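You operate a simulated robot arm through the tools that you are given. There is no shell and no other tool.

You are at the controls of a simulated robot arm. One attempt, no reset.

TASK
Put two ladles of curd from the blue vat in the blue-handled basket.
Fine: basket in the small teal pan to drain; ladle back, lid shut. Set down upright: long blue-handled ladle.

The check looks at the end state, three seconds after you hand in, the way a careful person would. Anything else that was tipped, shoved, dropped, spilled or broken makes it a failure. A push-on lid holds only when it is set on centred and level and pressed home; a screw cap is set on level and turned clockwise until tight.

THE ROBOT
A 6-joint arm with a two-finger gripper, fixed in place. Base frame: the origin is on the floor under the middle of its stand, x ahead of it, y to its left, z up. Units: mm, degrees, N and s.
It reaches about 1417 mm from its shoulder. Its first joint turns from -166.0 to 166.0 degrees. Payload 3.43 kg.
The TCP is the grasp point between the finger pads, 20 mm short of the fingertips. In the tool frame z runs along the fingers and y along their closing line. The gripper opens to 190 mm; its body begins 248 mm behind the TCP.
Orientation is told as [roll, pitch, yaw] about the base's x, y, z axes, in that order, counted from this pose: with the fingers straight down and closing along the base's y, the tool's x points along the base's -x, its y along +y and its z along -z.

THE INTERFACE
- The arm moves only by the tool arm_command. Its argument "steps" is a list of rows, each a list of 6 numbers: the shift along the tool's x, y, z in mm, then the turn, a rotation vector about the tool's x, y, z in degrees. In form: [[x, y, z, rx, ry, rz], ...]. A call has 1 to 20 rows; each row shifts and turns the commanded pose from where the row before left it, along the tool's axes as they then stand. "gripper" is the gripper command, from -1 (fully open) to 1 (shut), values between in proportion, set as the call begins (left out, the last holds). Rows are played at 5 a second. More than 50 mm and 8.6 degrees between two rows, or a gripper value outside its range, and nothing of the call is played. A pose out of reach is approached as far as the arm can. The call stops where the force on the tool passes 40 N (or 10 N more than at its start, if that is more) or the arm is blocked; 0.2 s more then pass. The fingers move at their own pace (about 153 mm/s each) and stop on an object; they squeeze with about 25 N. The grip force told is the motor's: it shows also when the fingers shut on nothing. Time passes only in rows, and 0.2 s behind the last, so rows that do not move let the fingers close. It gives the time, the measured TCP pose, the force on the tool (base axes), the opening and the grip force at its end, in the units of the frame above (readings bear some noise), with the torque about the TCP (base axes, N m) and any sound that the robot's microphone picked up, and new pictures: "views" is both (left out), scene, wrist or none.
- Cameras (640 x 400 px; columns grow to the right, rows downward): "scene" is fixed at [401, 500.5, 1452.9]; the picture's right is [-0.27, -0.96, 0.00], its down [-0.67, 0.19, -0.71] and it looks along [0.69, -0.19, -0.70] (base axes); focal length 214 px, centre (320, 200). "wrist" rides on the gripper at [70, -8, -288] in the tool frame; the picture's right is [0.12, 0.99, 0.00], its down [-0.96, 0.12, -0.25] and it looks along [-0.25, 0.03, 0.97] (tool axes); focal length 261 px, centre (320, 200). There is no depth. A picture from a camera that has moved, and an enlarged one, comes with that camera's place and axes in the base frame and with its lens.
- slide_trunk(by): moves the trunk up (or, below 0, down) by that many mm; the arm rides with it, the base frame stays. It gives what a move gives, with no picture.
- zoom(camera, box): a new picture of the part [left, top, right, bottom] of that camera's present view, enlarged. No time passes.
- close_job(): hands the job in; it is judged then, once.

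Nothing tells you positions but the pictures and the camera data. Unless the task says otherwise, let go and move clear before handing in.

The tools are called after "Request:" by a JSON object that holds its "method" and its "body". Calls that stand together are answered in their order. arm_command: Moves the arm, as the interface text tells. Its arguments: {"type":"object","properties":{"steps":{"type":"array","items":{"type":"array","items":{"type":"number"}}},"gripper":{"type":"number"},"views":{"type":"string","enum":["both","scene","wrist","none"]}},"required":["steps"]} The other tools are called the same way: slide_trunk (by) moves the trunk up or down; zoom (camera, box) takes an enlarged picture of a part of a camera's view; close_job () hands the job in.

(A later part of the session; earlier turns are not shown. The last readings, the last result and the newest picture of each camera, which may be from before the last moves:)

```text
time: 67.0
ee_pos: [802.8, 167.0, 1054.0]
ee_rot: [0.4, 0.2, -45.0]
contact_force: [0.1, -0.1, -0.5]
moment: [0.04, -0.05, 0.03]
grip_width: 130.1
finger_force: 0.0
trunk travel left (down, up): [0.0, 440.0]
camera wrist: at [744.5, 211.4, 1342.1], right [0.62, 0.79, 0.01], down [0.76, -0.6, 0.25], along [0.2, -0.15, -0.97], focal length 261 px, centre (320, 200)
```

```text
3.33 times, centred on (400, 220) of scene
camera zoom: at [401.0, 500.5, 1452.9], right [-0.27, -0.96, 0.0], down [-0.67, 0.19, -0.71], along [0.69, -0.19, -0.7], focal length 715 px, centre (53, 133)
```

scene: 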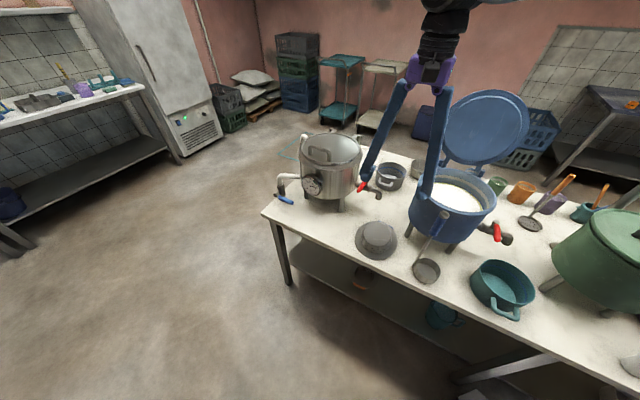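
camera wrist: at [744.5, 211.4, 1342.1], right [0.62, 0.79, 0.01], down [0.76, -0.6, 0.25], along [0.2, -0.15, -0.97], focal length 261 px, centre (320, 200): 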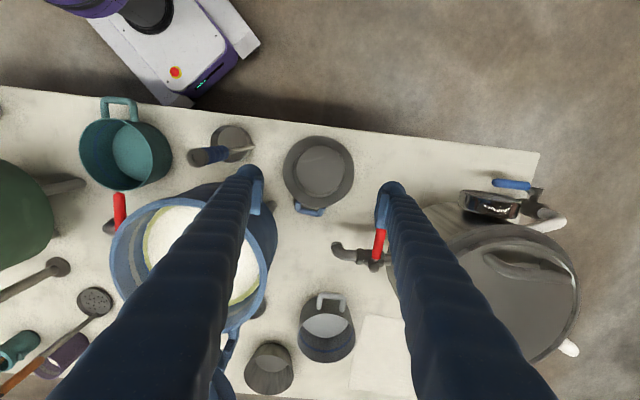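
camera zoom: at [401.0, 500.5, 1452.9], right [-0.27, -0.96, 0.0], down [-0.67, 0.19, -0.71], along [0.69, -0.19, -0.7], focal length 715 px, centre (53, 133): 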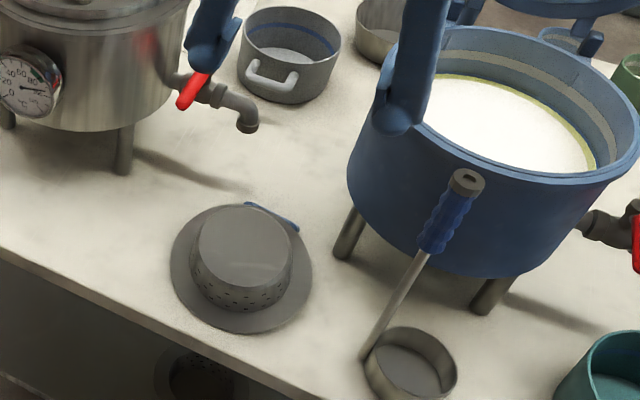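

The basket sits stably upside-down at about (806, 165). Next I'll turn the gripper so that a level, front-approaching hand can straddle its body. First a yaw turn at height.

Request:
{"method": "arm_command", "body": {"steps": [[0, 0, -5.5, 0, 0, -8.5], [0, 0, -5.5, 0, 0, -8.5], [0, 0, -5.5, 0, 0, -8.5], [0, 0, -5.5, 0, 0, -8.5], [0, 0, -5.5, 0, 0, -8.5], [0, 0, -5.5, 0, 0, -8.5], [0, 0, -5.5, 0, 0, -8.5], [0, 0, -5.5, 0, 0, -8.5], [0, 0, -5.5, 0, 0, -8.5], [0, 0, -5.5, 0, 0, -8.5], [0, 0, -5.5, 0, 0, -8.5], [0, 0, -5.5, 0, 0, -8.5], [0, 0, -5.5, 0, 0, -8.5], [0, 0, -5.5, 0, 0, -8.5], [0, 0, -5.5, 0, 0, -8.5], [0, 0, -5.5, 0, 0, -8.5], [0, 0, -5.5, 0, 0, -8.5], [0, 0, -5.5, 0, 0, -8.5], [0, 0, 0, 0, 0, 0]], "gripper": -0.5, "views": "none"}}

```text
time: 71.0
ee_pos: [803.4, 168.2, 1151.8]
ee_rot: [-0.3, -0.2, 108.0]
contact_force: [0.5, -0.1, 0.0]
moment: [-0.03, 0.0, -0.01]
grip_width: 142.6
finger_force: 0.1
trunk travel left (down, up): [0.0, 440.0]
```

Yaw is set. Now tilting the hand towards level in two stages, watching for blocking near the camera post.

Request:
{"method": "arm_command", "body": {"steps": [[0, 0, 0, 0, 8.2, 0], [0, 0, 0, 0, 8.2, 0], [0, 0, 0, 0, 8.2, 0], [0, 0, 0, 0, 8.2, 0], [0, 0, 0, 0, 8.2, 0], [0, 0, 0, 0, 0, 0]], "views": "scene"}}

```text
time: 72.4
ee_pos: [803.4, 168.4, 1151.1]
ee_rot: [-0.4, 40.9, 107.7]
contact_force: [0.1, 0.6, -1.1]
moment: [-0.22, -0.03, -0.05]
grip_width: 142.5
finger_force: 0.2
trunk travel left (down, up): [0.0, 440.0]
```

scene: 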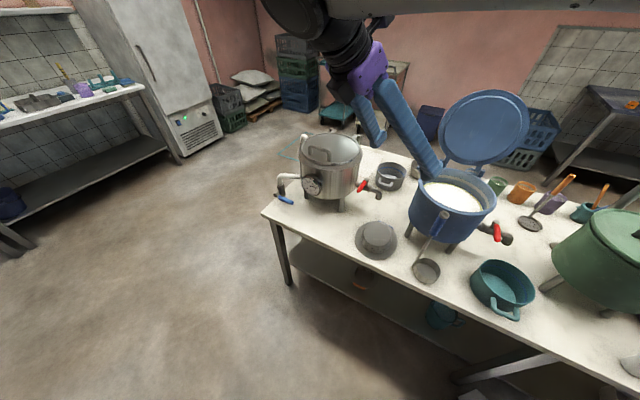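

Tilting right works with this wrist roll. Continuing to near level.

Request:
{"method": "arm_command", "body": {"steps": [[0, 0, 0, 0, 8.2, 0], [0, 0, 0, 0, 8.2, 0], [0, 0, 0, 0, 8.2, 0], [0, 0, 0, 0, 8.2, 0], [0, 0, 0, 0, 8.2, 0], [0, 0, 0, 0, 0, 0]], "views": "both"}}

```text
time: 73.8
ee_pos: [803.8, 166.8, 1152.9]
ee_rot: [-2.3, 82.0, 105.8]
contact_force: [0.7, 0.6, -0.7]
moment: [-0.1, -0.02, -0.03]
grip_width: 142.3
finger_force: 0.0
trunk travel left (down, up): [0.0, 440.0]
camera wrist: at [724.9, 432.6, 1263.4], right [-0.94, -0.32, 0.11], down [-0.22, 0.33, -0.92], along [0.26, -0.89, -0.38], focal length 261 px, centre (320, 200)
```

scene: 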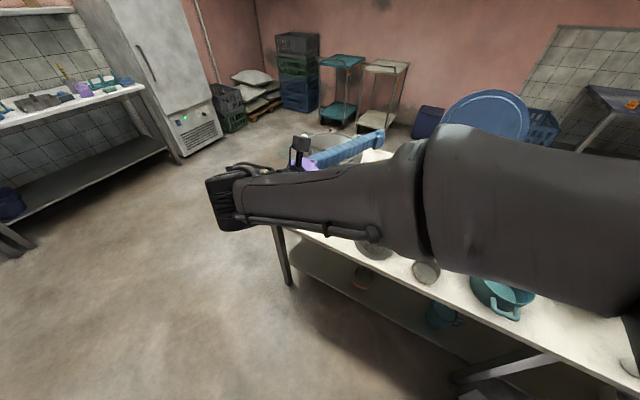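
wrist: 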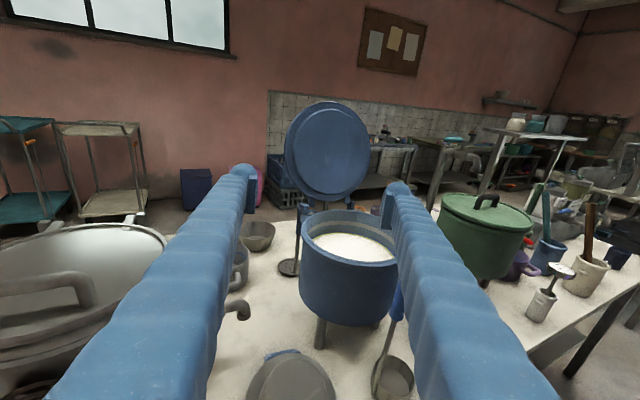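

The hand is level and pointing right. Before using it, I'll test in free air that it can roll about 180° from here.

Request:
{"method": "arm_command", "body": {"steps": [[0, 0, 0, 0, 0, 8.5], [0, 0, 0, 0, 0, 8.5], [0, 0, 0, 0, 0, 8.5], [0, 0, 0, 0, 0, 8.5], [0, 0, 0, 0, 0, 8.5], [0, 0, 0, 0, 0, 8.5], [0, 0, 0, 0, 0, 8.5], [0, 0, 0, 0, 0, 8.5], [0, 0, 0, 0, 0, 8.5], [0, 0, 0, 0, 0, 8.5], [0, 0, 0, 0, 0, 8.5], [0, 0, 0, 0, 0, 8.5], [0, 0, 0, 0, 0, 8.5], [0, 0, 0, 0, 0, 8.5], [0, 0, 0, 0, 0, 8.5], [0, 0, 0, 0, 0, 8.5], [0, 0, 0, 0, 0, 8.5], [0, 0, 0, 0, 0, 8.5], [0, 0, 0, 0, 0, 8.5], [0, 0, 0, 0, 0, 0]], "views": "wrist"}}

```text
time: 78.0
ee_pos: [803.4, 167.7, 1152.4]
ee_rot: [-65.0, -70.2, -5.5]
contact_force: [0.0, 0.7, 0.3]
moment: [0.0, 0.02, -0.03]
grip_width: 142.6
finger_force: 0.0
trunk travel left (down, up): [0.0, 440.0]
camera wrist: at [682.9, 438.4, 1130.7], right [0.84, 0.34, -0.42], down [0.35, 0.24, 0.91], along [0.41, -0.91, 0.08], focal length 261 px, centre (320, 200)
```

wrist: 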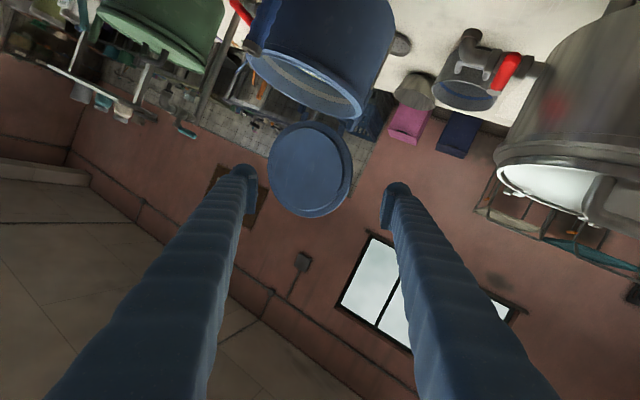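

The roll of 161° worked freely. Testing whether the last 18° is available too.

Request:
{"method": "arm_command", "body": {"steps": [[0, 0, 0, 0, 0, 8.5], [0, 0, 0, 0, 0, 8.5], [0, 0, 0, 0, 0, 0]], "views": "none"}}

```text
time: 78.8
ee_pos: [804.3, 167.8, 1151.9]
ee_rot: [-7.6, -81.7, -64.3]
contact_force: [0.3, 0.4, -0.4]
moment: [0.03, -0.01, 0.01]
grip_width: 142.6
finger_force: 0.1
trunk travel left (down, up): [0.0, 440.0]
```

The full flip is available. I'll roll back so the camera is on top, narrow the opening, and line up over the basket body.

Request:
{"method": "arm_command", "body": {"steps": [[0, 0, 0, 0, 0, -8.5], [0, 0, 0, 0, 0, -8.5], [0, 0, 0, 0, 0, -8.5], [0, 0, 0, 0, 0, -8.5], [0, 0, 0, 0, 0, -8.5], [0, 0, 0, 0, 0, -8.5], [0, 0, 0, 0, 0, -8.5], [0, 0, 0, 0, 0, -8.5], [0, 0, 0, 0, 0, -8.5], [0, 0, 0, 0, 0, -8.5], [0, 0, 0, 0, 0, -8.5], [0, 0, 0, 0, 0, -8.5], [0, 0, 0, 0, 0, -8.5], [0, 0, 0, 0, 0, -8.5], [0, 0, 0, 0, 0, -8.5], [0, 0, 0, 0, 0, -8.5], [0, 0, 0, 0, 0, -8.5], [0, 0, 0, 0, 0, -8.5], [0, 0, 0, 0, 0, -8.5], [0, 0, 0, 0, 0, -8.5]], "gripper": -0.37, "views": "none"}}

Request:
{"method": "arm_command", "body": {"steps": [[0, 0, 0, 0, 0, -8.5], [0, 0, 0, 0, 0, 0]], "views": "wrist"}}

```text
time: 83.0
ee_pos: [803.9, 166.5, 1152.4]
ee_rot: [-46.3, 78.1, 61.2]
contact_force: [-0.7, -0.6, 0.3]
moment: [-0.01, -0.05, 0.02]
grip_width: 130.2
finger_force: 0.0
trunk travel left (down, up): [0.0, 440.0]
```

```text
time: 83.6
ee_pos: [802.4, 167.7, 1151.9]
ee_rot: [-1.8, 81.8, 106.1]
contact_force: [-0.1, 0.6, -0.5]
moment: [-0.03, 0.02, 0.0]
grip_width: 129.9
finger_force: 0.0
trunk travel left (down, up): [0.0, 440.0]
camera wrist: at [725.1, 432.1, 1264.1], right [-0.94, -0.32, 0.11], down [-0.22, 0.33, -0.92], along [0.26, -0.89, -0.38], focal length 261 px, centre (320, 200)
```

wrist: 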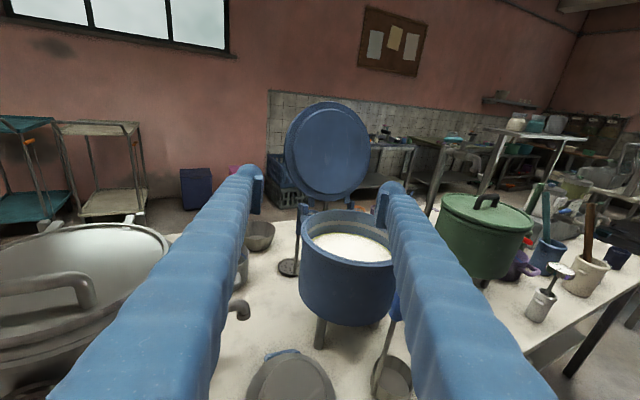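

Hand is level with the camera on top. I'm descending towards the basket, pausing above it to verify alignment.

Request:
{"method": "arm_command", "body": {"steps": [[-41.6, -1.8, 7.5, 0, 0, 0], [-41.6, 0, 6, 0, 0, 0], [-41.6, 0, 6, 0, 0, 0], [-41.6, 0, 6, 0, 0, 0], [-41.6, 0, 6, 0, 0, 0], [-41.6, 0, 6, 0, 0, 0], [0, 0, 0, 0, 0, 0]], "views": "both"}}

Request:
{"method": "zoom", "body": {"camera": "wrist", "box": [180, 160, 480, 400]}}

```text
time: 85.2
ee_pos: [807.6, 169.3, 899.5]
ee_rot: [-2.1, 81.8, 105.9]
contact_force: [0.0, 0.0, -0.5]
moment: [-0.07, -0.02, -0.05]
grip_width: 130.3
finger_force: 0.0
trunk travel left (down, up): [0.0, 440.0]
camera wrist: at [728.1, 433.2, 1011.7], right [-0.94, -0.32, 0.11], down [-0.22, 0.33, -0.92], along [0.26, -0.89, -0.38], focal length 261 px, centre (320, 200)
```

scene: 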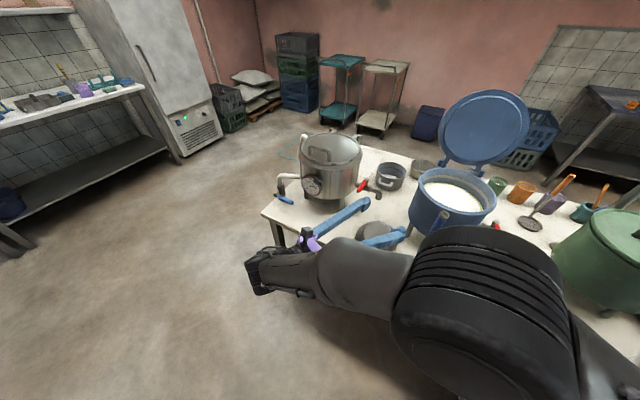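
wrist: 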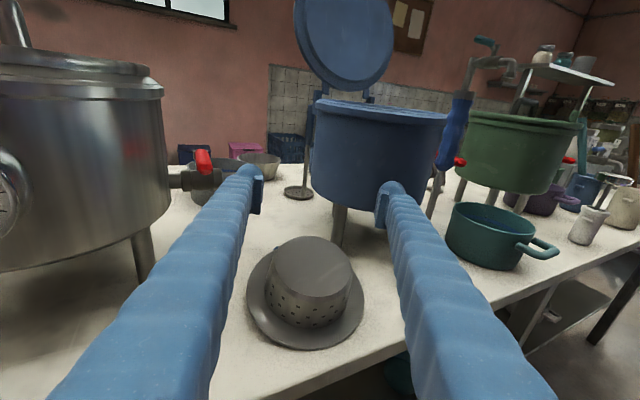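

```text
1.67 times, centred on (330, 280) of wrist
camera zoom: at [728.1, 433.2, 1011.7], right [-0.94, -0.32, 0.11], down [-0.22, 0.33, -0.92], along [0.26, -0.89, -0.38], focal length 434 px, centre (303, 67)
```

zoom: 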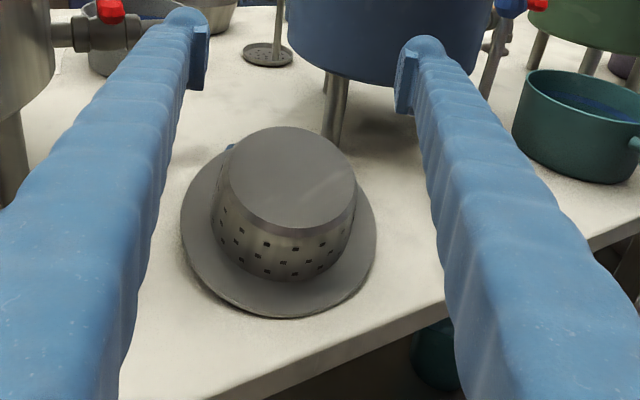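

The basket is centred laterally between the fingers. Its top is at z≈812, which puts the table top near z≈723. I'll lower to mid-body height.

Request:
{"method": "arm_command", "body": {"steps": [[-36.6, 0.8, 6.2, 0, 0, 0], [-36.6, 0.8, 6.2, 0, 0, 0], [-36.6, 0.8, 6.2, 0, 0, 0], [0, 0, 0, 0, 0, 0]], "views": "wrist"}}

Request:
{"method": "zoom", "body": {"camera": "wrist", "box": [180, 120, 480, 320]}}

```text
time: 86.2
ee_pos: [806.6, 164.2, 789.2]
ee_rot: [-2.5, 81.8, 105.4]
contact_force: [-0.7, 0.6, 2.0]
moment: [0.07, -0.13, 0.03]
grip_width: 130.3
finger_force: 0.3
trunk travel left (down, up): [0.0, 440.0]
camera wrist: at [727.4, 429.0, 900.7], right [-0.94, -0.32, 0.11], down [-0.22, 0.33, -0.92], along [0.26, -0.89, -0.38], focal length 261 px, centre (320, 200)
```

wrist: 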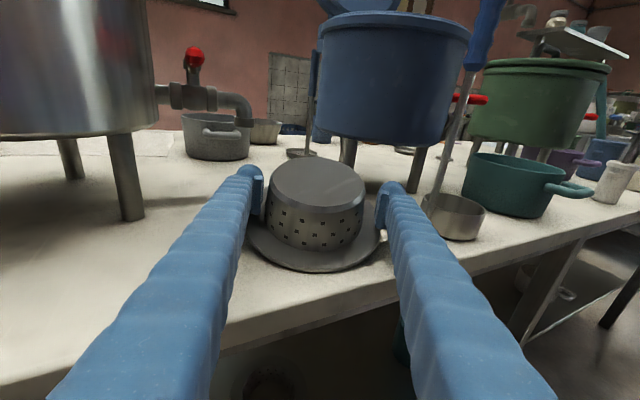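

```text
2.00 times, centred on (330, 220) of wrist
camera zoom: at [727.4, 429.0, 900.7], right [-0.94, -0.32, 0.11], down [-0.22, 0.33, -0.92], along [0.26, -0.89, -0.38], focal length 521 px, centre (300, 160)
```

zoom: 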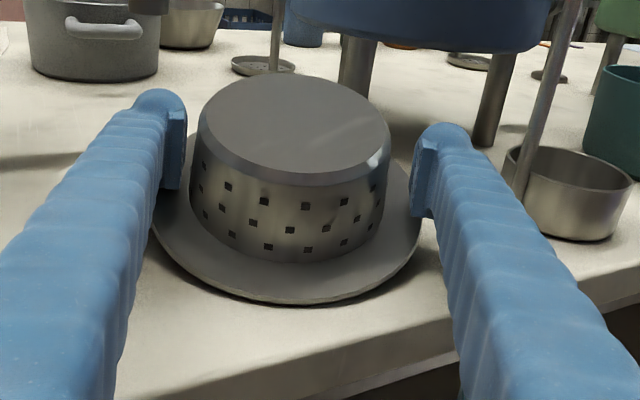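

The pads straddle the inverted body nicely. Closing the grip.

Request:
{"method": "arm_command", "body": {"steps": [[0, 0, 0, 0, 0, 0], [0, 0, 0, 0, 0, 0], [0, 0, 0, 0, 0, 0], [0, 0, 0, 0, 0, 0]], "gripper": 1, "views": "wrist"}}

Request:
{"method": "zoom", "body": {"camera": "wrist", "box": [180, 120, 480, 320]}}

```text
time: 87.2
ee_pos: [806.3, 164.3, 790.0]
ee_rot: [-2.4, 81.8, 105.7]
contact_force: [-1.6, -0.1, 3.7]
moment: [0.04, -0.03, 0.03]
grip_width: 105.4
finger_force: 25.4
trunk travel left (down, up): [0.0, 440.0]
camera wrist: at [727.2, 428.8, 900.9], right [-0.94, -0.32, 0.11], down [-0.22, 0.33, -0.92], along [0.26, -0.89, -0.38], focal length 261 px, centre (320, 200)
```

wrist: 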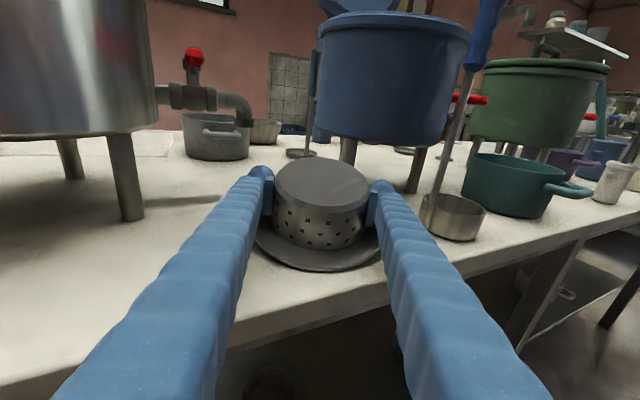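

```text
2.00 times, centred on (330, 220) of wrist
camera zoom: at [727.2, 428.8, 900.9], right [-0.94, -0.32, 0.11], down [-0.22, 0.33, -0.92], along [0.26, -0.89, -0.38], focal length 521 px, centre (300, 160)
```

zoom: 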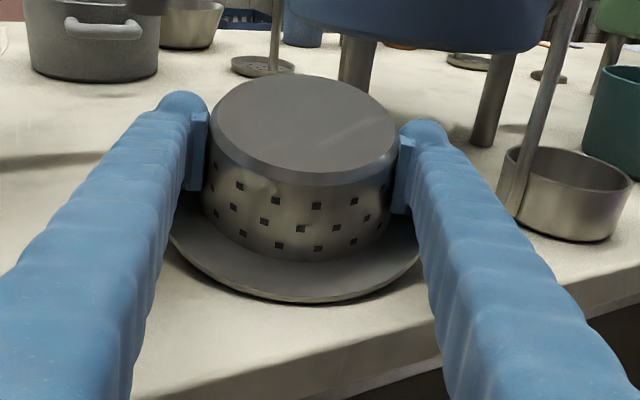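

Good grip at 105 mm. I'll lift, back away from the vat, and check.

Request:
{"method": "arm_command", "body": {"steps": [[12, 0, -2, 0, 0, 0], [25, 0, -4, 0, 0, 0], [30, 0, -6, 0, 0, 0], [30, 0, -25, 0, 0, 0], [30, 0, -30, 0, 0, 0], [30, 0, -20, 0, 0, 0], [0, 0, 0, 0, 0, 0]], "views": "both"}}

```text
time: 88.8
ee_pos: [784.8, 224.3, 955.6]
ee_rot: [-2.3, 81.8, 105.8]
contact_force: [-0.4, -0.6, -0.8]
moment: [0.07, 0.03, 0.04]
grip_width: 105.2
finger_force: 24.9
trunk travel left (down, up): [0.0, 440.0]
camera wrist: at [706.5, 489.4, 1068.1], right [-0.94, -0.32, 0.11], down [-0.22, 0.33, -0.92], along [0.26, -0.89, -0.38], focal length 261 px, centre (320, 200)
```

scene: 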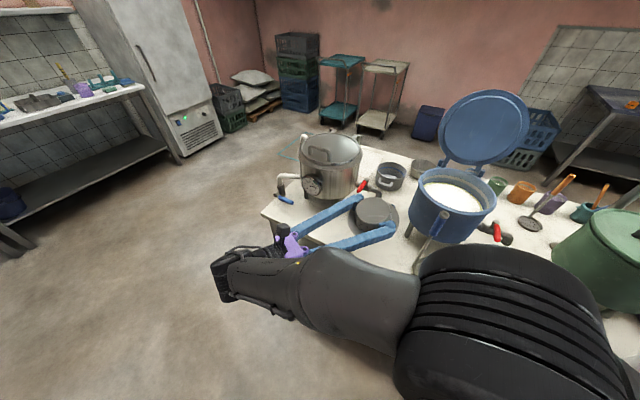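
wrist: 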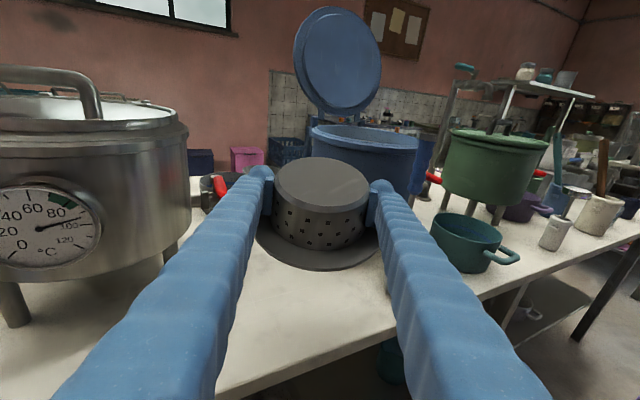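

The basket is held securely. Now rolling the hand about 180° to turn the basket upright.

Request:
{"method": "arm_command", "body": {"steps": [[0, 0, 0, 0, 0, 5], [0, 0, 0, 0, 0, 8.5], [0, 0, 0, 0, 0, 8.5], [0, 0, 0, 0, 0, 8.5], [0, 0, 0, 0, 0, 8.5], [0, 0, 0, 0, 0, 8.5], [0, 0, 0, 0, 0, 8.5], [0, 0, 0, 0, 0, 8.5], [0, 0, 0, 0, 0, 8.5], [0, 0, 0, 0, 0, 8.5], [0, 0, 0, 0, 0, 8.5], [0, 0, 0, 0, 0, 8.5], [0, 0, 0, 0, 0, 8.5], [0, 0, 0, 0, 0, 8.5], [0, 0, 0, 0, 0, 8.5], [0, 0, 0, 0, 0, 8.5], [0, 0, 0, 0, 0, 8.5], [0, 0, 0, 0, 0, 8.5], [0, 0, 0, 0, 0, 8.5], [0, 0, 0, 0, 0, 8.5]], "views": "both"}}

```text
time: 93.0
ee_pos: [784.8, 224.9, 956.5]
ee_rot: [-57.5, -74.7, -13.6]
contact_force: [0.3, -0.3, -0.8]
moment: [0.03, 0.01, 0.01]
grip_width: 105.0
finger_force: 24.8
trunk travel left (down, up): [0.0, 440.0]
camera wrist: at [670.3, 497.8, 931.9], right [0.88, 0.34, -0.34], down [0.28, 0.21, 0.94], along [0.39, -0.92, 0.09], focal length 261 px, centre (320, 200)
```

scene: 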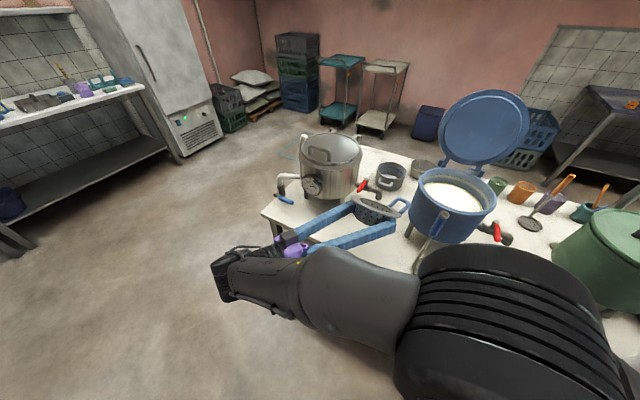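
wrist: 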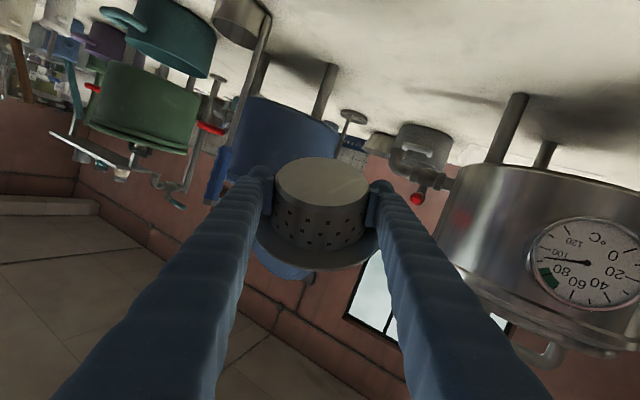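

Request:
{"method": "arm_command", "body": {"steps": [[0, 0, 0, 0, 0, 6.7], [0, 0, 0, 0, 0, 6.8], [0, 0, 0, 0, -4, 0], [0, 0, 0, 0, -4, 0], [0, 0, 0, 0, 0, 0]], "views": "both"}}

Request:
{"method": "zoom", "body": {"camera": "scene", "box": [290, 140, 470, 290]}}

Request:
{"method": "zoom", "body": {"camera": "wrist", "box": [200, 100, 450, 300]}}

```text
time: 94.2
ee_pos: [785.0, 226.1, 956.4]
ee_rot: [59.7, -89.7, -131.7]
contact_force: [0.5, -0.2, -1.9]
moment: [-0.02, -0.01, -0.02]
grip_width: 105.0
finger_force: 25.6
trunk travel left (down, up): [0.0, 440.0]
camera wrist: at [687.8, 496.8, 887.3], right [0.94, 0.31, -0.11], down [0.03, 0.27, 0.96], along [0.33, -0.91, 0.24], focal length 261 px, centre (320, 200)
```

scene: 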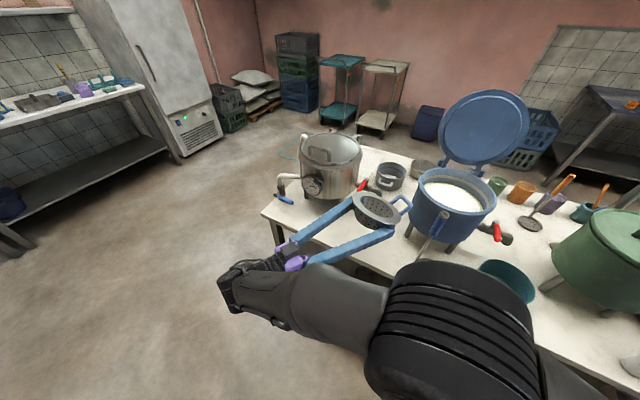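
wrist: 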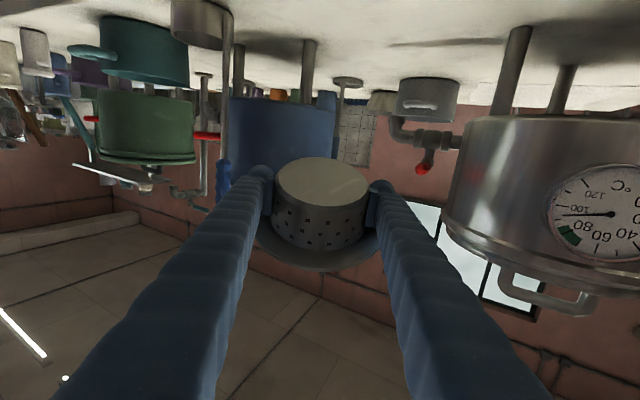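

```text
2.67 times, centred on (380, 215) of scene
camera zoom: at [401.0, 500.5, 1452.9], right [-0.27, -0.96, 0.0], down [-0.67, 0.19, -0.71], along [0.69, -0.19, -0.7], focal length 572 px, centre (160, 160)
```

zoom: 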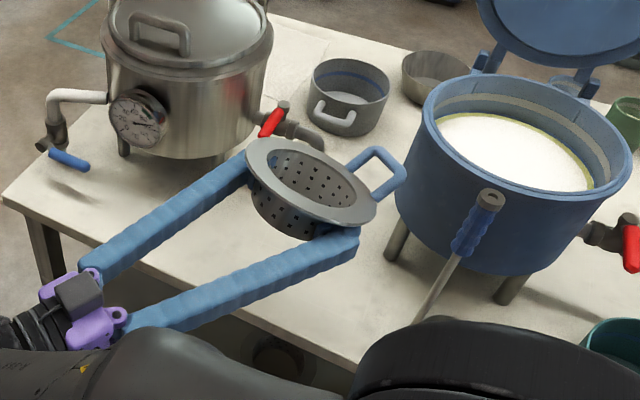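

```text
2.00 times, centred on (325, 200) of wrist
camera zoom: at [687.8, 496.8, 887.3], right [0.94, 0.31, -0.11], down [0.03, 0.27, 0.96], along [0.33, -0.91, 0.24], focal length 521 px, centre (310, 200)
```

zoom: 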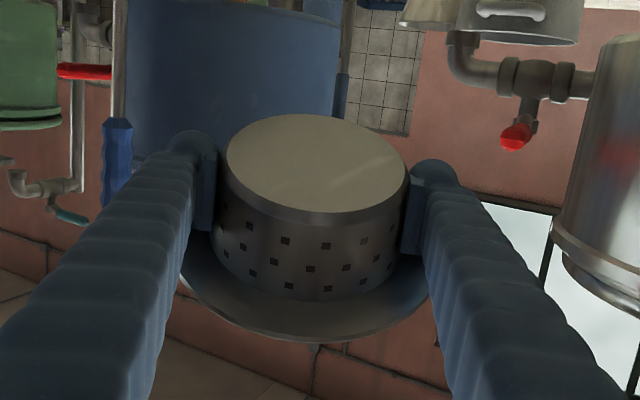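

The basket is now upright in a level hand. I'll set it down at a clear front spot near (800, 185) and let it settle flat.

Request:
{"method": "arm_command", "body": {"steps": [[20, 0.8, 22, 0, 0, 0], [20, 0.8, 21.6, 0, 1.5, 0], [45, 0, 0, 0, 1.5, 0], [45, 0, 0, 0, 0, 0], [40, 0, 0, 0, 0, 0], [0, 0, 0, 0, 0, 0]], "views": "both"}}

Request:
{"method": "zoom", "body": {"camera": "scene", "box": [290, 140, 470, 290]}}

```text
time: 95.6
ee_pos: [799.5, 190.2, 784.2]
ee_rot: [5.2, -86.8, -77.3]
contact_force: [0.0, 0.4, -0.8]
moment: [-0.04, 0.0, -0.01]
grip_width: 105.0
finger_force: 25.4
trunk travel left (down, up): [0.0, 440.0]
camera wrist: at [701.1, 465.0, 731.6], right [0.94, 0.31, -0.11], down [0.05, 0.22, 0.97], along [0.33, -0.92, 0.19], focal length 261 px, centre (320, 200)
```

scene: 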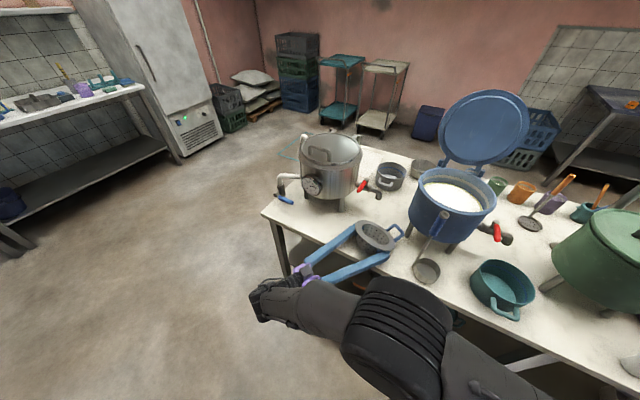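
wrist: 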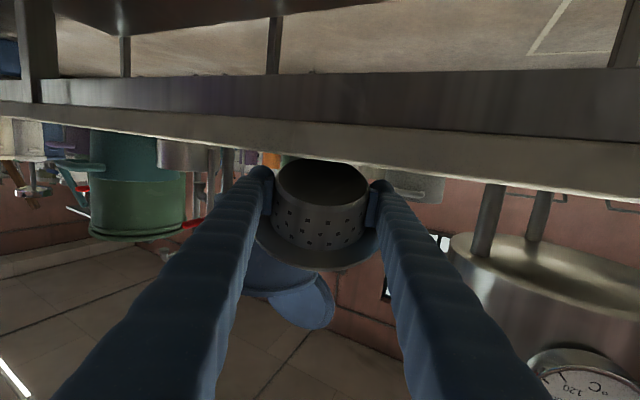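

```text
2.67 times, centred on (380, 215) of scene
camera zoom: at [401.0, 500.5, 1452.9], right [-0.27, -0.96, 0.0], down [-0.67, 0.19, -0.71], along [0.69, -0.19, -0.7], focal length 572 px, centre (160, 160)
```

zoom: 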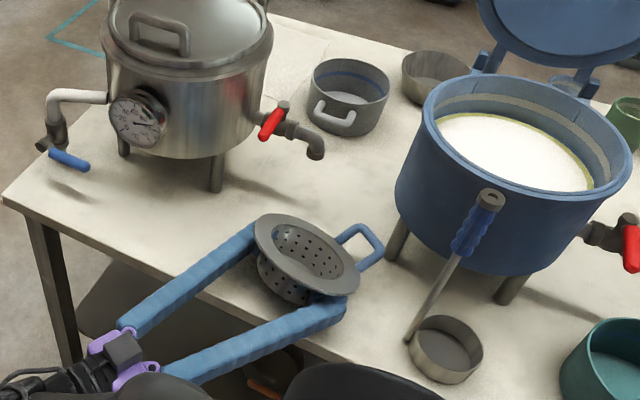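

Near the table surface now. I'll lower in small steps until contact.

Request:
{"method": "arm_command", "body": {"steps": [[6, 0, 0, 0, 0, 0], [6, 0, 0, 0, 0, 0], [6, 0, 0, 0, 0, 0], [0, 0, 0, 0, 0, 0]], "views": "none"}}

Request:
{"method": "arm_command", "body": {"steps": [[3, 0, 0, 0, 0, 0], [0, 0, 0, 0, 0, 0]], "views": "scene"}}

Request:
{"method": "zoom", "body": {"camera": "scene", "box": [330, 180, 430, 260]}}

```text
time: 96.6
ee_pos: [799.0, 191.0, 769.2]
ee_rot: [5.9, -86.8, -78.0]
contact_force: [-2.1, 1.9, 7.8]
moment: [-0.27, -0.11, -0.01]
grip_width: 102.0
finger_force: 25.1
trunk travel left (down, up): [0.0, 440.0]
```

```text
time: 97.2
ee_pos: [799.3, 191.0, 765.6]
ee_rot: [6.3, -86.8, -78.3]
contact_force: [-0.6, 2.8, 9.1]
moment: [-0.28, -0.11, -0.01]
grip_width: 101.4
finger_force: 24.8
trunk travel left (down, up): [0.0, 440.0]
```

scene: 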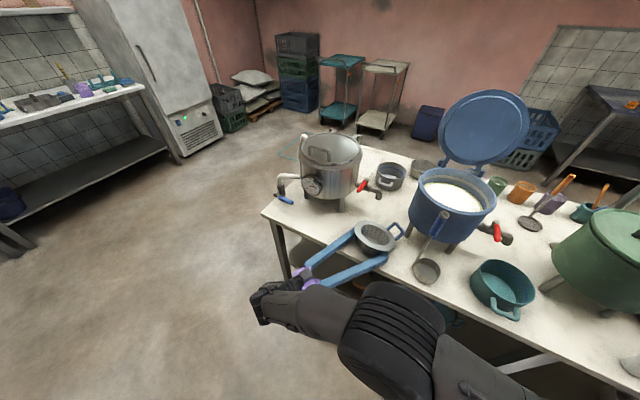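

```text
5.00 times, centred on (380, 220) of scene
camera zoom: at [401.0, 500.5, 1452.9], right [-0.27, -0.96, 0.0], down [-0.67, 0.19, -0.71], along [0.69, -0.19, -0.7], focal length 1072 px, centre (20, 100)
```

zoom: 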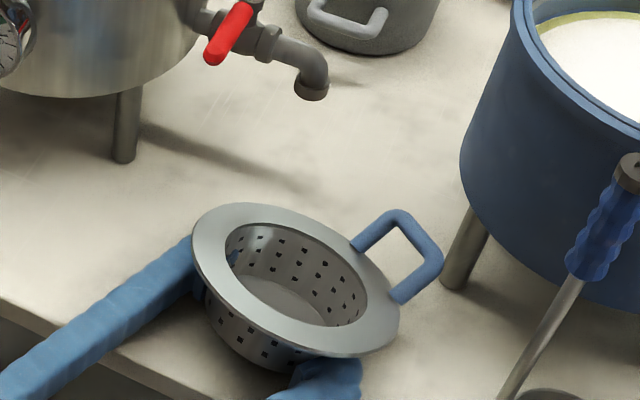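

Request:
{"method": "arm_command", "body": {"steps": [[4, 0, 0, 0, 0, 0], [4, 0, 0, 0, 0, 0], [0, 0, 0, 0, 0, 0]], "views": "scene"}}

Request:
{"method": "zoom", "body": {"camera": "scene", "box": [330, 180, 430, 260]}}

```text
time: 97.9
ee_pos: [801.1, 191.7, 765.2]
ee_rot: [10.7, -87.1, -82.7]
contact_force: [0.5, 0.1, 9.6]
moment: [-0.21, 0.62, -0.17]
grip_width: 101.7
finger_force: 25.5
trunk travel left (down, up): [0.0, 440.0]
stopped in row 3: the force on the tool passed its limit at 42 N (the readings are from after the stop); the commanded pose is now the measured one
```

scene: 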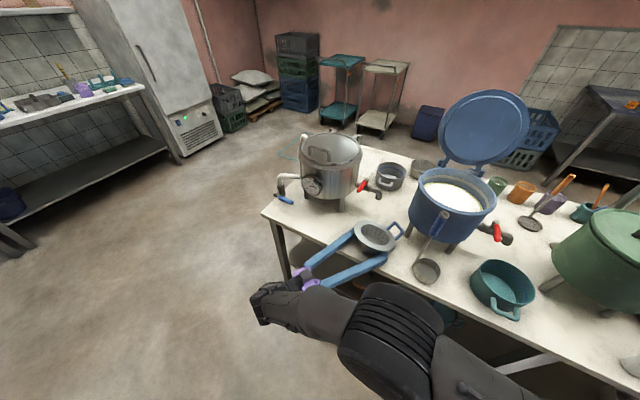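

```text
5.00 times, centred on (380, 220) of scene
camera zoom: at [401.0, 500.5, 1452.9], right [-0.27, -0.96, 0.0], down [-0.67, 0.19, -0.71], along [0.69, -0.19, -0.7], focal length 1072 px, centre (20, 100)
```

zoom: 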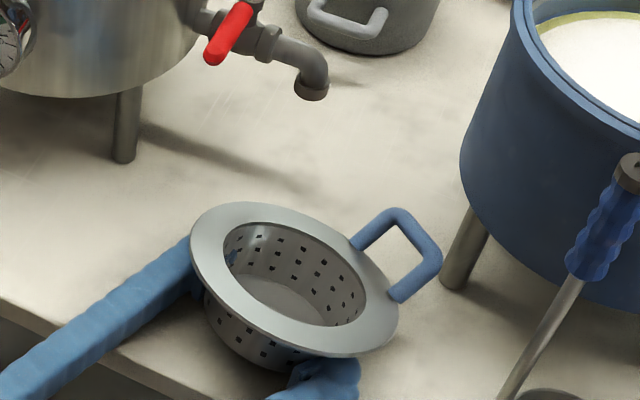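

The far bottom edge is firmly on the table. I'll open the fingers so the basket settles flat, and look.

Request:
{"method": "arm_command", "body": {"steps": [[0, 0, 0, 0, 0, 0], [0, 0, 0, 0, 0, 0], [0, 0, 0, 0, 0, 0]], "gripper": -0.3, "views": "scene"}}

Request:
{"method": "zoom", "body": {"camera": "scene", "box": [330, 180, 430, 260]}}

```text
time: 98.7
ee_pos: [800.6, 191.4, 763.7]
ee_rot: [10.7, -87.1, -82.7]
contact_force: [6.8, 4.2, 23.6]
moment: [-0.49, 1.28, -0.12]
grip_width: 118.9
finger_force: 0.0
trunk travel left (down, up): [0.0, 440.0]
```

scene: 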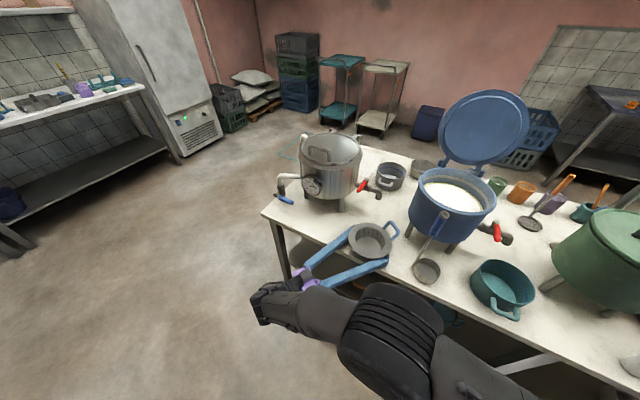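

```text
5.00 times, centred on (380, 220) of scene
camera zoom: at [401.0, 500.5, 1452.9], right [-0.27, -0.96, 0.0], down [-0.67, 0.19, -0.71], along [0.69, -0.19, -0.7], focal length 1072 px, centre (20, 100)
```

zoom: 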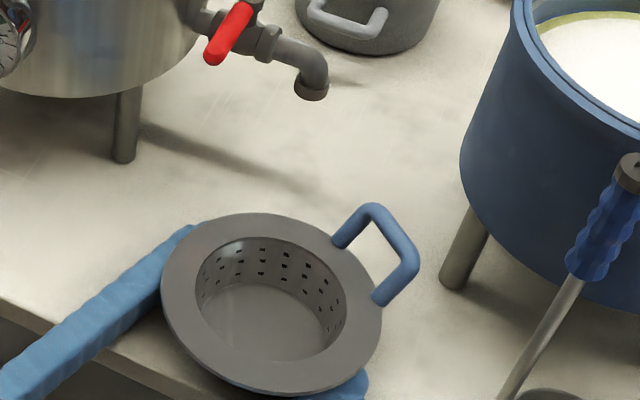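

The basket is upright on the table. The fingers are pressing lightly on the table surface, so I'll ease up slightly before sliding the hand back out.

Request:
{"method": "arm_command", "body": {"steps": [[-2, 0, 0, 0, 0, 0], [0, 0, 0, 0, 0, 0]], "gripper": -0.4, "views": "wrist"}}

```text
time: 99.3
ee_pos: [801.4, 191.0, 763.8]
ee_rot: [8.9, -87.0, -80.9]
contact_force: [10.6, 2.9, 15.7]
moment: [-0.34, 0.84, 0.12]
grip_width: 126.5
finger_force: 0.0
trunk travel left (down, up): [0.0, 440.0]
camera wrist: at [701.5, 465.9, 709.5], right [0.94, 0.31, -0.11], down [0.04, 0.22, 0.97], along [0.33, -0.92, 0.2], focal length 261 px, centre (320, 200)
```

wrist: 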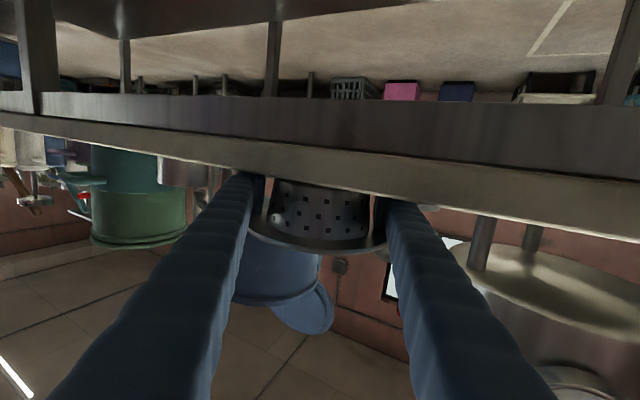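

Request:
{"method": "arm_command", "body": {"steps": [[-3, 0, 0, 0, 0, 0], [-3, 0, 0, 0, 0, 0], [0, 0, 0, 0, 0, 0]], "gripper": -0.45, "views": "both"}}

Request:
{"method": "zoom", "body": {"camera": "scene", "box": [330, 180, 430, 260]}}

```text
time: 100.1
ee_pos: [800.2, 190.3, 769.8]
ee_rot: [8.0, -87.0, -80.1]
contact_force: [-0.6, 0.1, -1.0]
moment: [0.03, 0.0, -0.01]
grip_width: 137.7
finger_force: 0.4
trunk travel left (down, up): [0.0, 440.0]
camera wrist: at [701.8, 465.5, 714.6], right [0.94, 0.31, -0.11], down [0.04, 0.22, 0.97], along [0.33, -0.92, 0.2], focal length 261 px, centre (320, 200)
```

scene: 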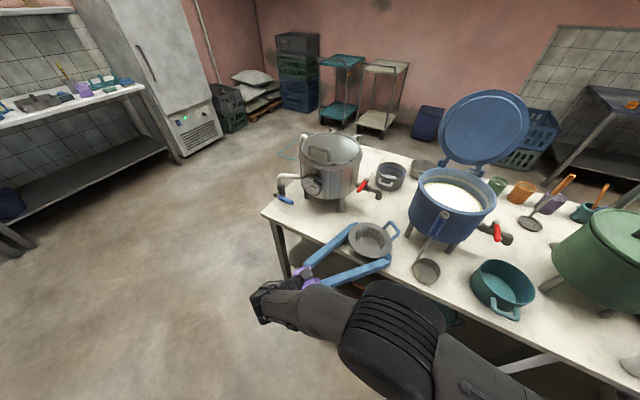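
wrist: 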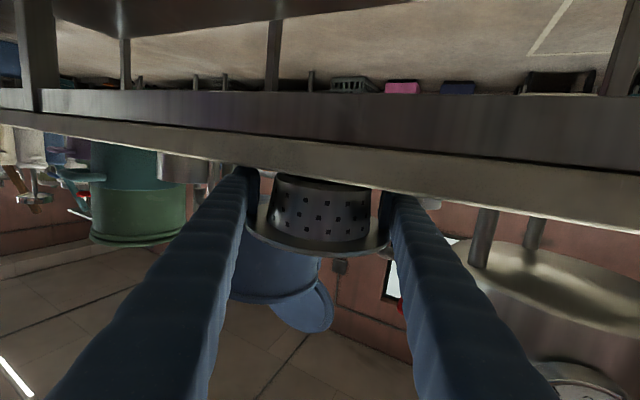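

```text
5.00 times, centred on (380, 220) of scene
camera zoom: at [401.0, 500.5, 1452.9], right [-0.27, -0.96, 0.0], down [-0.67, 0.19, -0.71], along [0.69, -0.19, -0.7], focal length 1072 px, centre (20, 100)
```

zoom: 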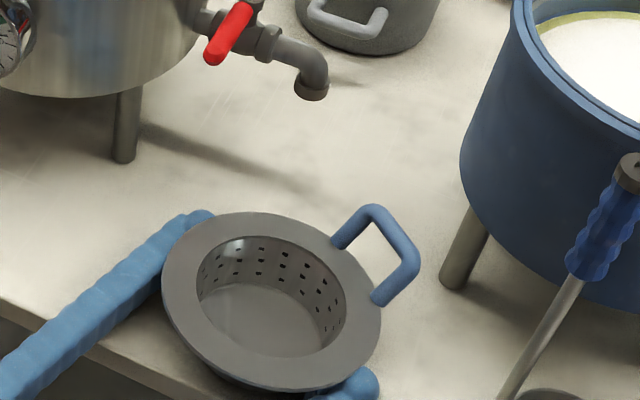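

No contact forces remain and the basket sits flat and upright. I'll open a bit wider and slide the hand straight back.

Request:
{"method": "arm_command", "body": {"steps": [[0, 0, 0, 0, 0, 0], [0, 0, -20, 0, 0, 0], [0, 0, -40, 0, 0, 0], [0, 0, -40, 0, 0, 0], [0, 0, -40, 0, 0, 0], [0, 0, -40, 0, 0, 0], [0, 0, 0, 0, 0, 0]], "gripper": -0.74, "views": "both"}}

Request:
{"method": "zoom", "body": {"camera": "scene", "box": [330, 180, 430, 260]}}

```text
time: 101.7
ee_pos: [744.6, 360.9, 778.9]
ee_rot: [8.7, -86.7, -80.2]
contact_force: [-0.3, -0.4, 0.2]
moment: [0.0, -0.02, 0.04]
grip_width: 165.4
finger_force: 0.0
trunk travel left (down, up): [0.0, 440.0]
camera wrist: at [642.5, 634.7, 726.2], right [0.94, 0.32, -0.11], down [0.04, 0.22, 0.98], along [0.34, -0.92, 0.19], focal length 261 px, centre (320, 200)
```

scene: 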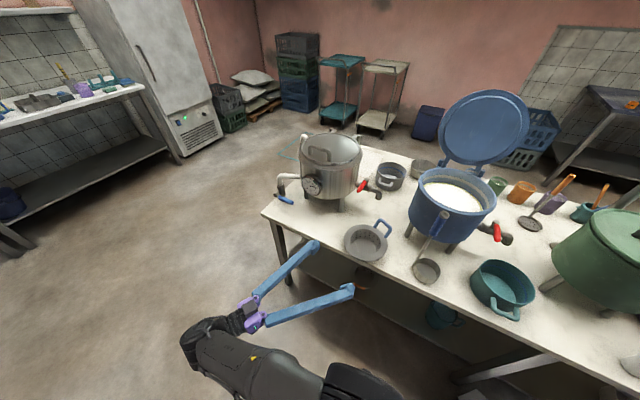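
wrist: 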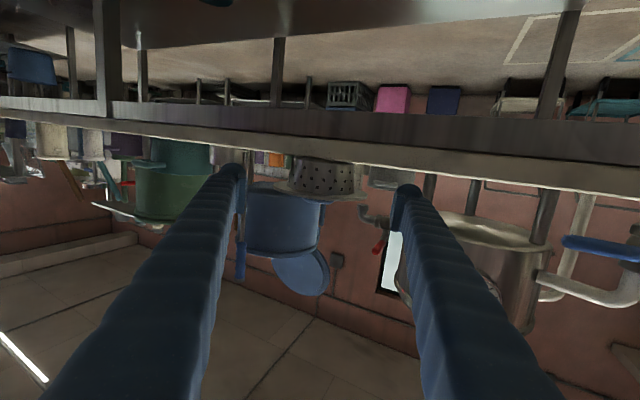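

```text
5.00 times, centred on (380, 220) of scene
camera zoom: at [401.0, 500.5, 1452.9], right [-0.27, -0.96, 0.0], down [-0.67, 0.19, -0.71], along [0.69, -0.19, -0.7], focal length 1072 px, centre (20, 100)
```

zoom: 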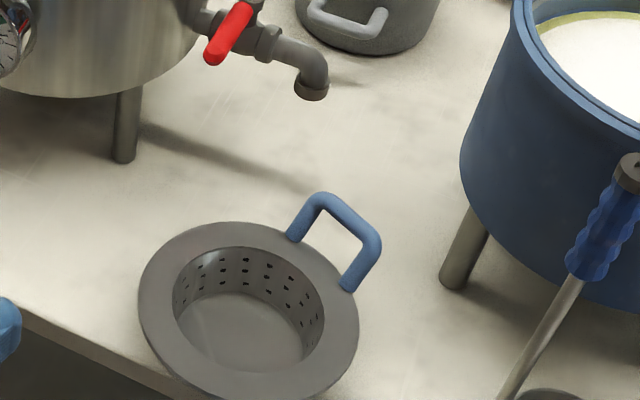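

The basket is upright on the table at about (790, 219). Retracing a safe path, I'll raise the still-level hand, move forward and up, then roll it back and return to vertical.

Request:
{"method": "arm_command", "body": {"steps": [[-45, 0, 0, 0, 0, 0], [-45, 0, 0, 0, 0, 0], [-45, 0, 0, 0, 0, 0], [-45, 0, 0, 0, 0, 0], [-45, 0, 0, 0, 0, 0], [0, 0, 40, 0, 0, 0], [0, 0, 40, 0, 0, 0], [0, 0, 40, 0, 0, 0], [0, 0, 40, 0, 0, 0], [0, 0, 40, 0, 0, 0], [-40, 0, 0, 0, 0, 0], [-40, 0, 0, 0, 0, 0], [-40, 0, 0, 0, 0, 0], [-30, 0, 0, 0, 0, 0], [0, 0, 0, 0, 0, 0]], "views": "scene"}}

```text
time: 104.9
ee_pos: [809.9, 132.4, 1139.4]
ee_rot: [9.0, -87.0, -81.0]
contact_force: [-0.4, -0.1, 0.3]
moment: [0.08, 0.02, 0.01]
grip_width: 165.3
finger_force: 0.0
out of reach, approached as far as the arm can: row 3, 4, 5
trunk travel left (down, up): [0.0, 440.0]
```

scene: 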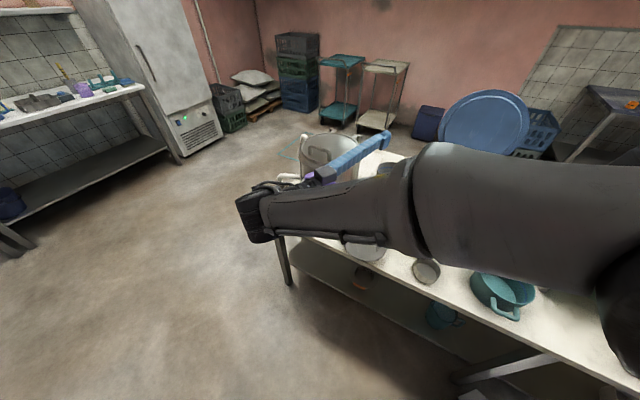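

Request:
{"method": "arm_command", "body": {"steps": [[0, 0, 0, 0, 0, -8.5], [0, 0, 0, 0, 0, -8.5], [0, 0, 0, 0, 0, -8.5], [0, 0, 0, 0, 0, -8.5], [0, 0, 0, 0, 0, -8.5], [0, 0, 0, 0, 0, -8.5], [0, 0, 0, 0, 0, -8.5], [0, 0, 0, 0, 0, -8.5], [0, 0, 0, 0, 0, -8.5], [0, 0, 0, 0, 0, -8.5], [0, 0, 0, 0, 0, -8.5], [0, 0, 0, 0, 0, -8.5], [0, 0, 0, 0, 0, -8.5], [0, 0, 0, 0, 0, -8.5], [0, 0, 0, 0, 0, -8.5], [0, 0, 0, 0, 0, -8.5], [0, 0, 0, 0, 0, -8.5], [0, 0, 0, 0, 0, -8.5], [0, 0, 0, 0, 0, -8.5], [0, 0, 0, 0, 0, -8.5]], "views": "none"}}

Request:
{"method": "arm_command", "body": {"steps": [[0, 0, 0, 0, 0, -8.5], [0, 0, 0, 0, -8.3, 0], [0, 0, 0, 0, -8.3, 0], [0, 0, 0, 0, -8.3, 0], [0, 0, 0, 0, -8.3, 0], [0, 0, 0, 0, -8.3, 0], [0, 0, 0, 0, 0, 0]], "views": "none"}}

```text
time: 109.1
ee_pos: [808.6, 131.4, 1138.3]
ee_rot: [-74.0, 79.2, 33.7]
contact_force: [-0.2, -1.1, -0.3]
moment: [-0.01, -0.01, -0.04]
grip_width: 165.0
finger_force: 0.1
trunk travel left (down, up): [0.0, 440.0]
```

```text
time: 110.7
ee_pos: [807.2, 130.2, 1138.6]
ee_rot: [-2.9, 45.5, 106.0]
contact_force: [0.4, -0.6, 1.0]
moment: [0.2, 0.01, 0.06]
grip_width: 165.1
finger_force: 0.1
trunk travel left (down, up): [0.0, 440.0]
```

Request:
{"method": "arm_command", "body": {"steps": [[0, 0, 0, 0, -7.6, 0], [0, 0, 0, 0, -7.6, 0], [0, 0, 0, 0, -7.6, 0], [0, 0, 0, 0, -7.6, 0], [0, 0, 0, 0, -7.6, 0], [0, 0, 0, 0, -7.5, 0], [0, 0, 0, 0, 0, -7.25], [0, 0, 0, 0, 0, -7.25], [0, 0, 0, 0, 0, -7.25], [0, 0, 0, 0, 0, -7.25], [0, 0, 0, 0, 0, 0]], "gripper": -1, "views": "both"}}

```text
time: 113.1
ee_pos: [808.8, 130.5, 1138.7]
ee_rot: [-1.7, 1.0, 136.9]
contact_force: [-0.5, -0.1, 0.1]
moment: [-0.02, -0.03, 0.0]
grip_width: 190.1
finger_force: 0.1
trunk travel left (down, up): [0.0, 440.0]
camera wrist: at [854.7, 87.5, 1428.5], right [-0.59, -0.81, -0.03], down [-0.79, 0.57, 0.23], along [-0.17, 0.16, -0.97], focal length 261 px, centre (320, 200)
```

scene: 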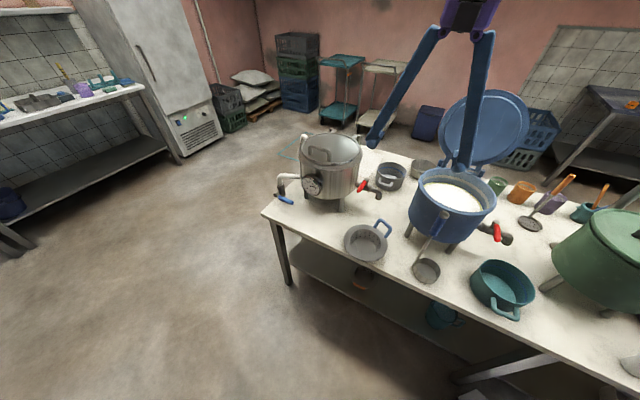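
wrist: 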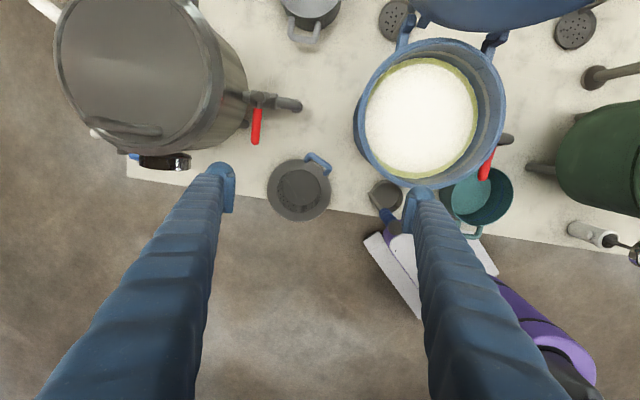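

The hand is vertical again with the basket in view. I'll move over it and measure its centre precisely for a full-width flange grip.

Request:
{"method": "arm_command", "body": {"steps": [[0, 0, 0, -1.7, -1.0, 1.9], [-37, -26, 0, 0, 0, 0], [-37, -26, 0, 0, 0, 0], [0, 0, 40, 0, 0, 0], [0, 0, 40, 0, 0, 0], [0, 0, 0, 0, 0, 0]], "gripper": -1, "views": "wrist"}}

Request:
{"method": "zoom", "body": {"camera": "wrist", "box": [240, 100, 400, 220]}}

```text
time: 114.5
ee_pos: [793.1, 219.6, 1059.5]
ee_rot: [0.0, -0.1, 135.0]
contact_force: [0.7, -0.3, -0.8]
moment: [0.08, 0.0, 0.0]
grip_width: 189.8
finger_force: 0.1
trunk travel left (down, up): [0.0, 440.0]
camera wrist: at [847.8, 176.9, 1346.9], right [-0.62, -0.79, 0.0], down [-0.76, 0.6, 0.25], along [-0.2, 0.15, -0.97], focal length 261 px, centre (320, 200)
```

wrist: 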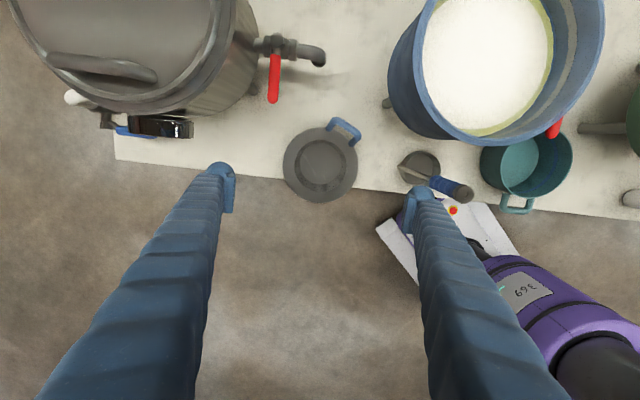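

```text
3.33 times, centred on (320, 160) of wrist
camera zoom: at [847.8, 176.9, 1346.9], right [-0.62, -0.79, 0.0], down [-0.76, 0.6, 0.25], along [-0.2, 0.15, -0.97], focal length 869 px, centre (320, 333)
```

zoom: 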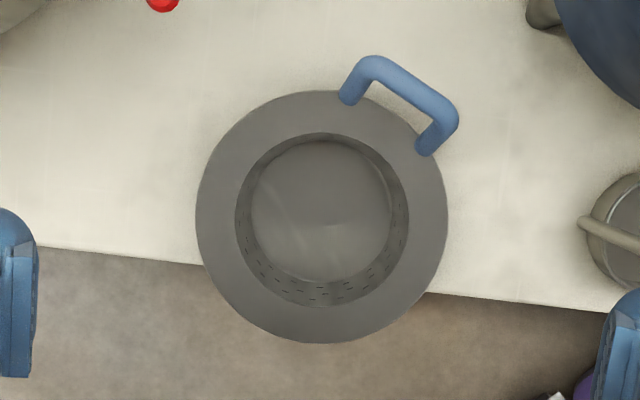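

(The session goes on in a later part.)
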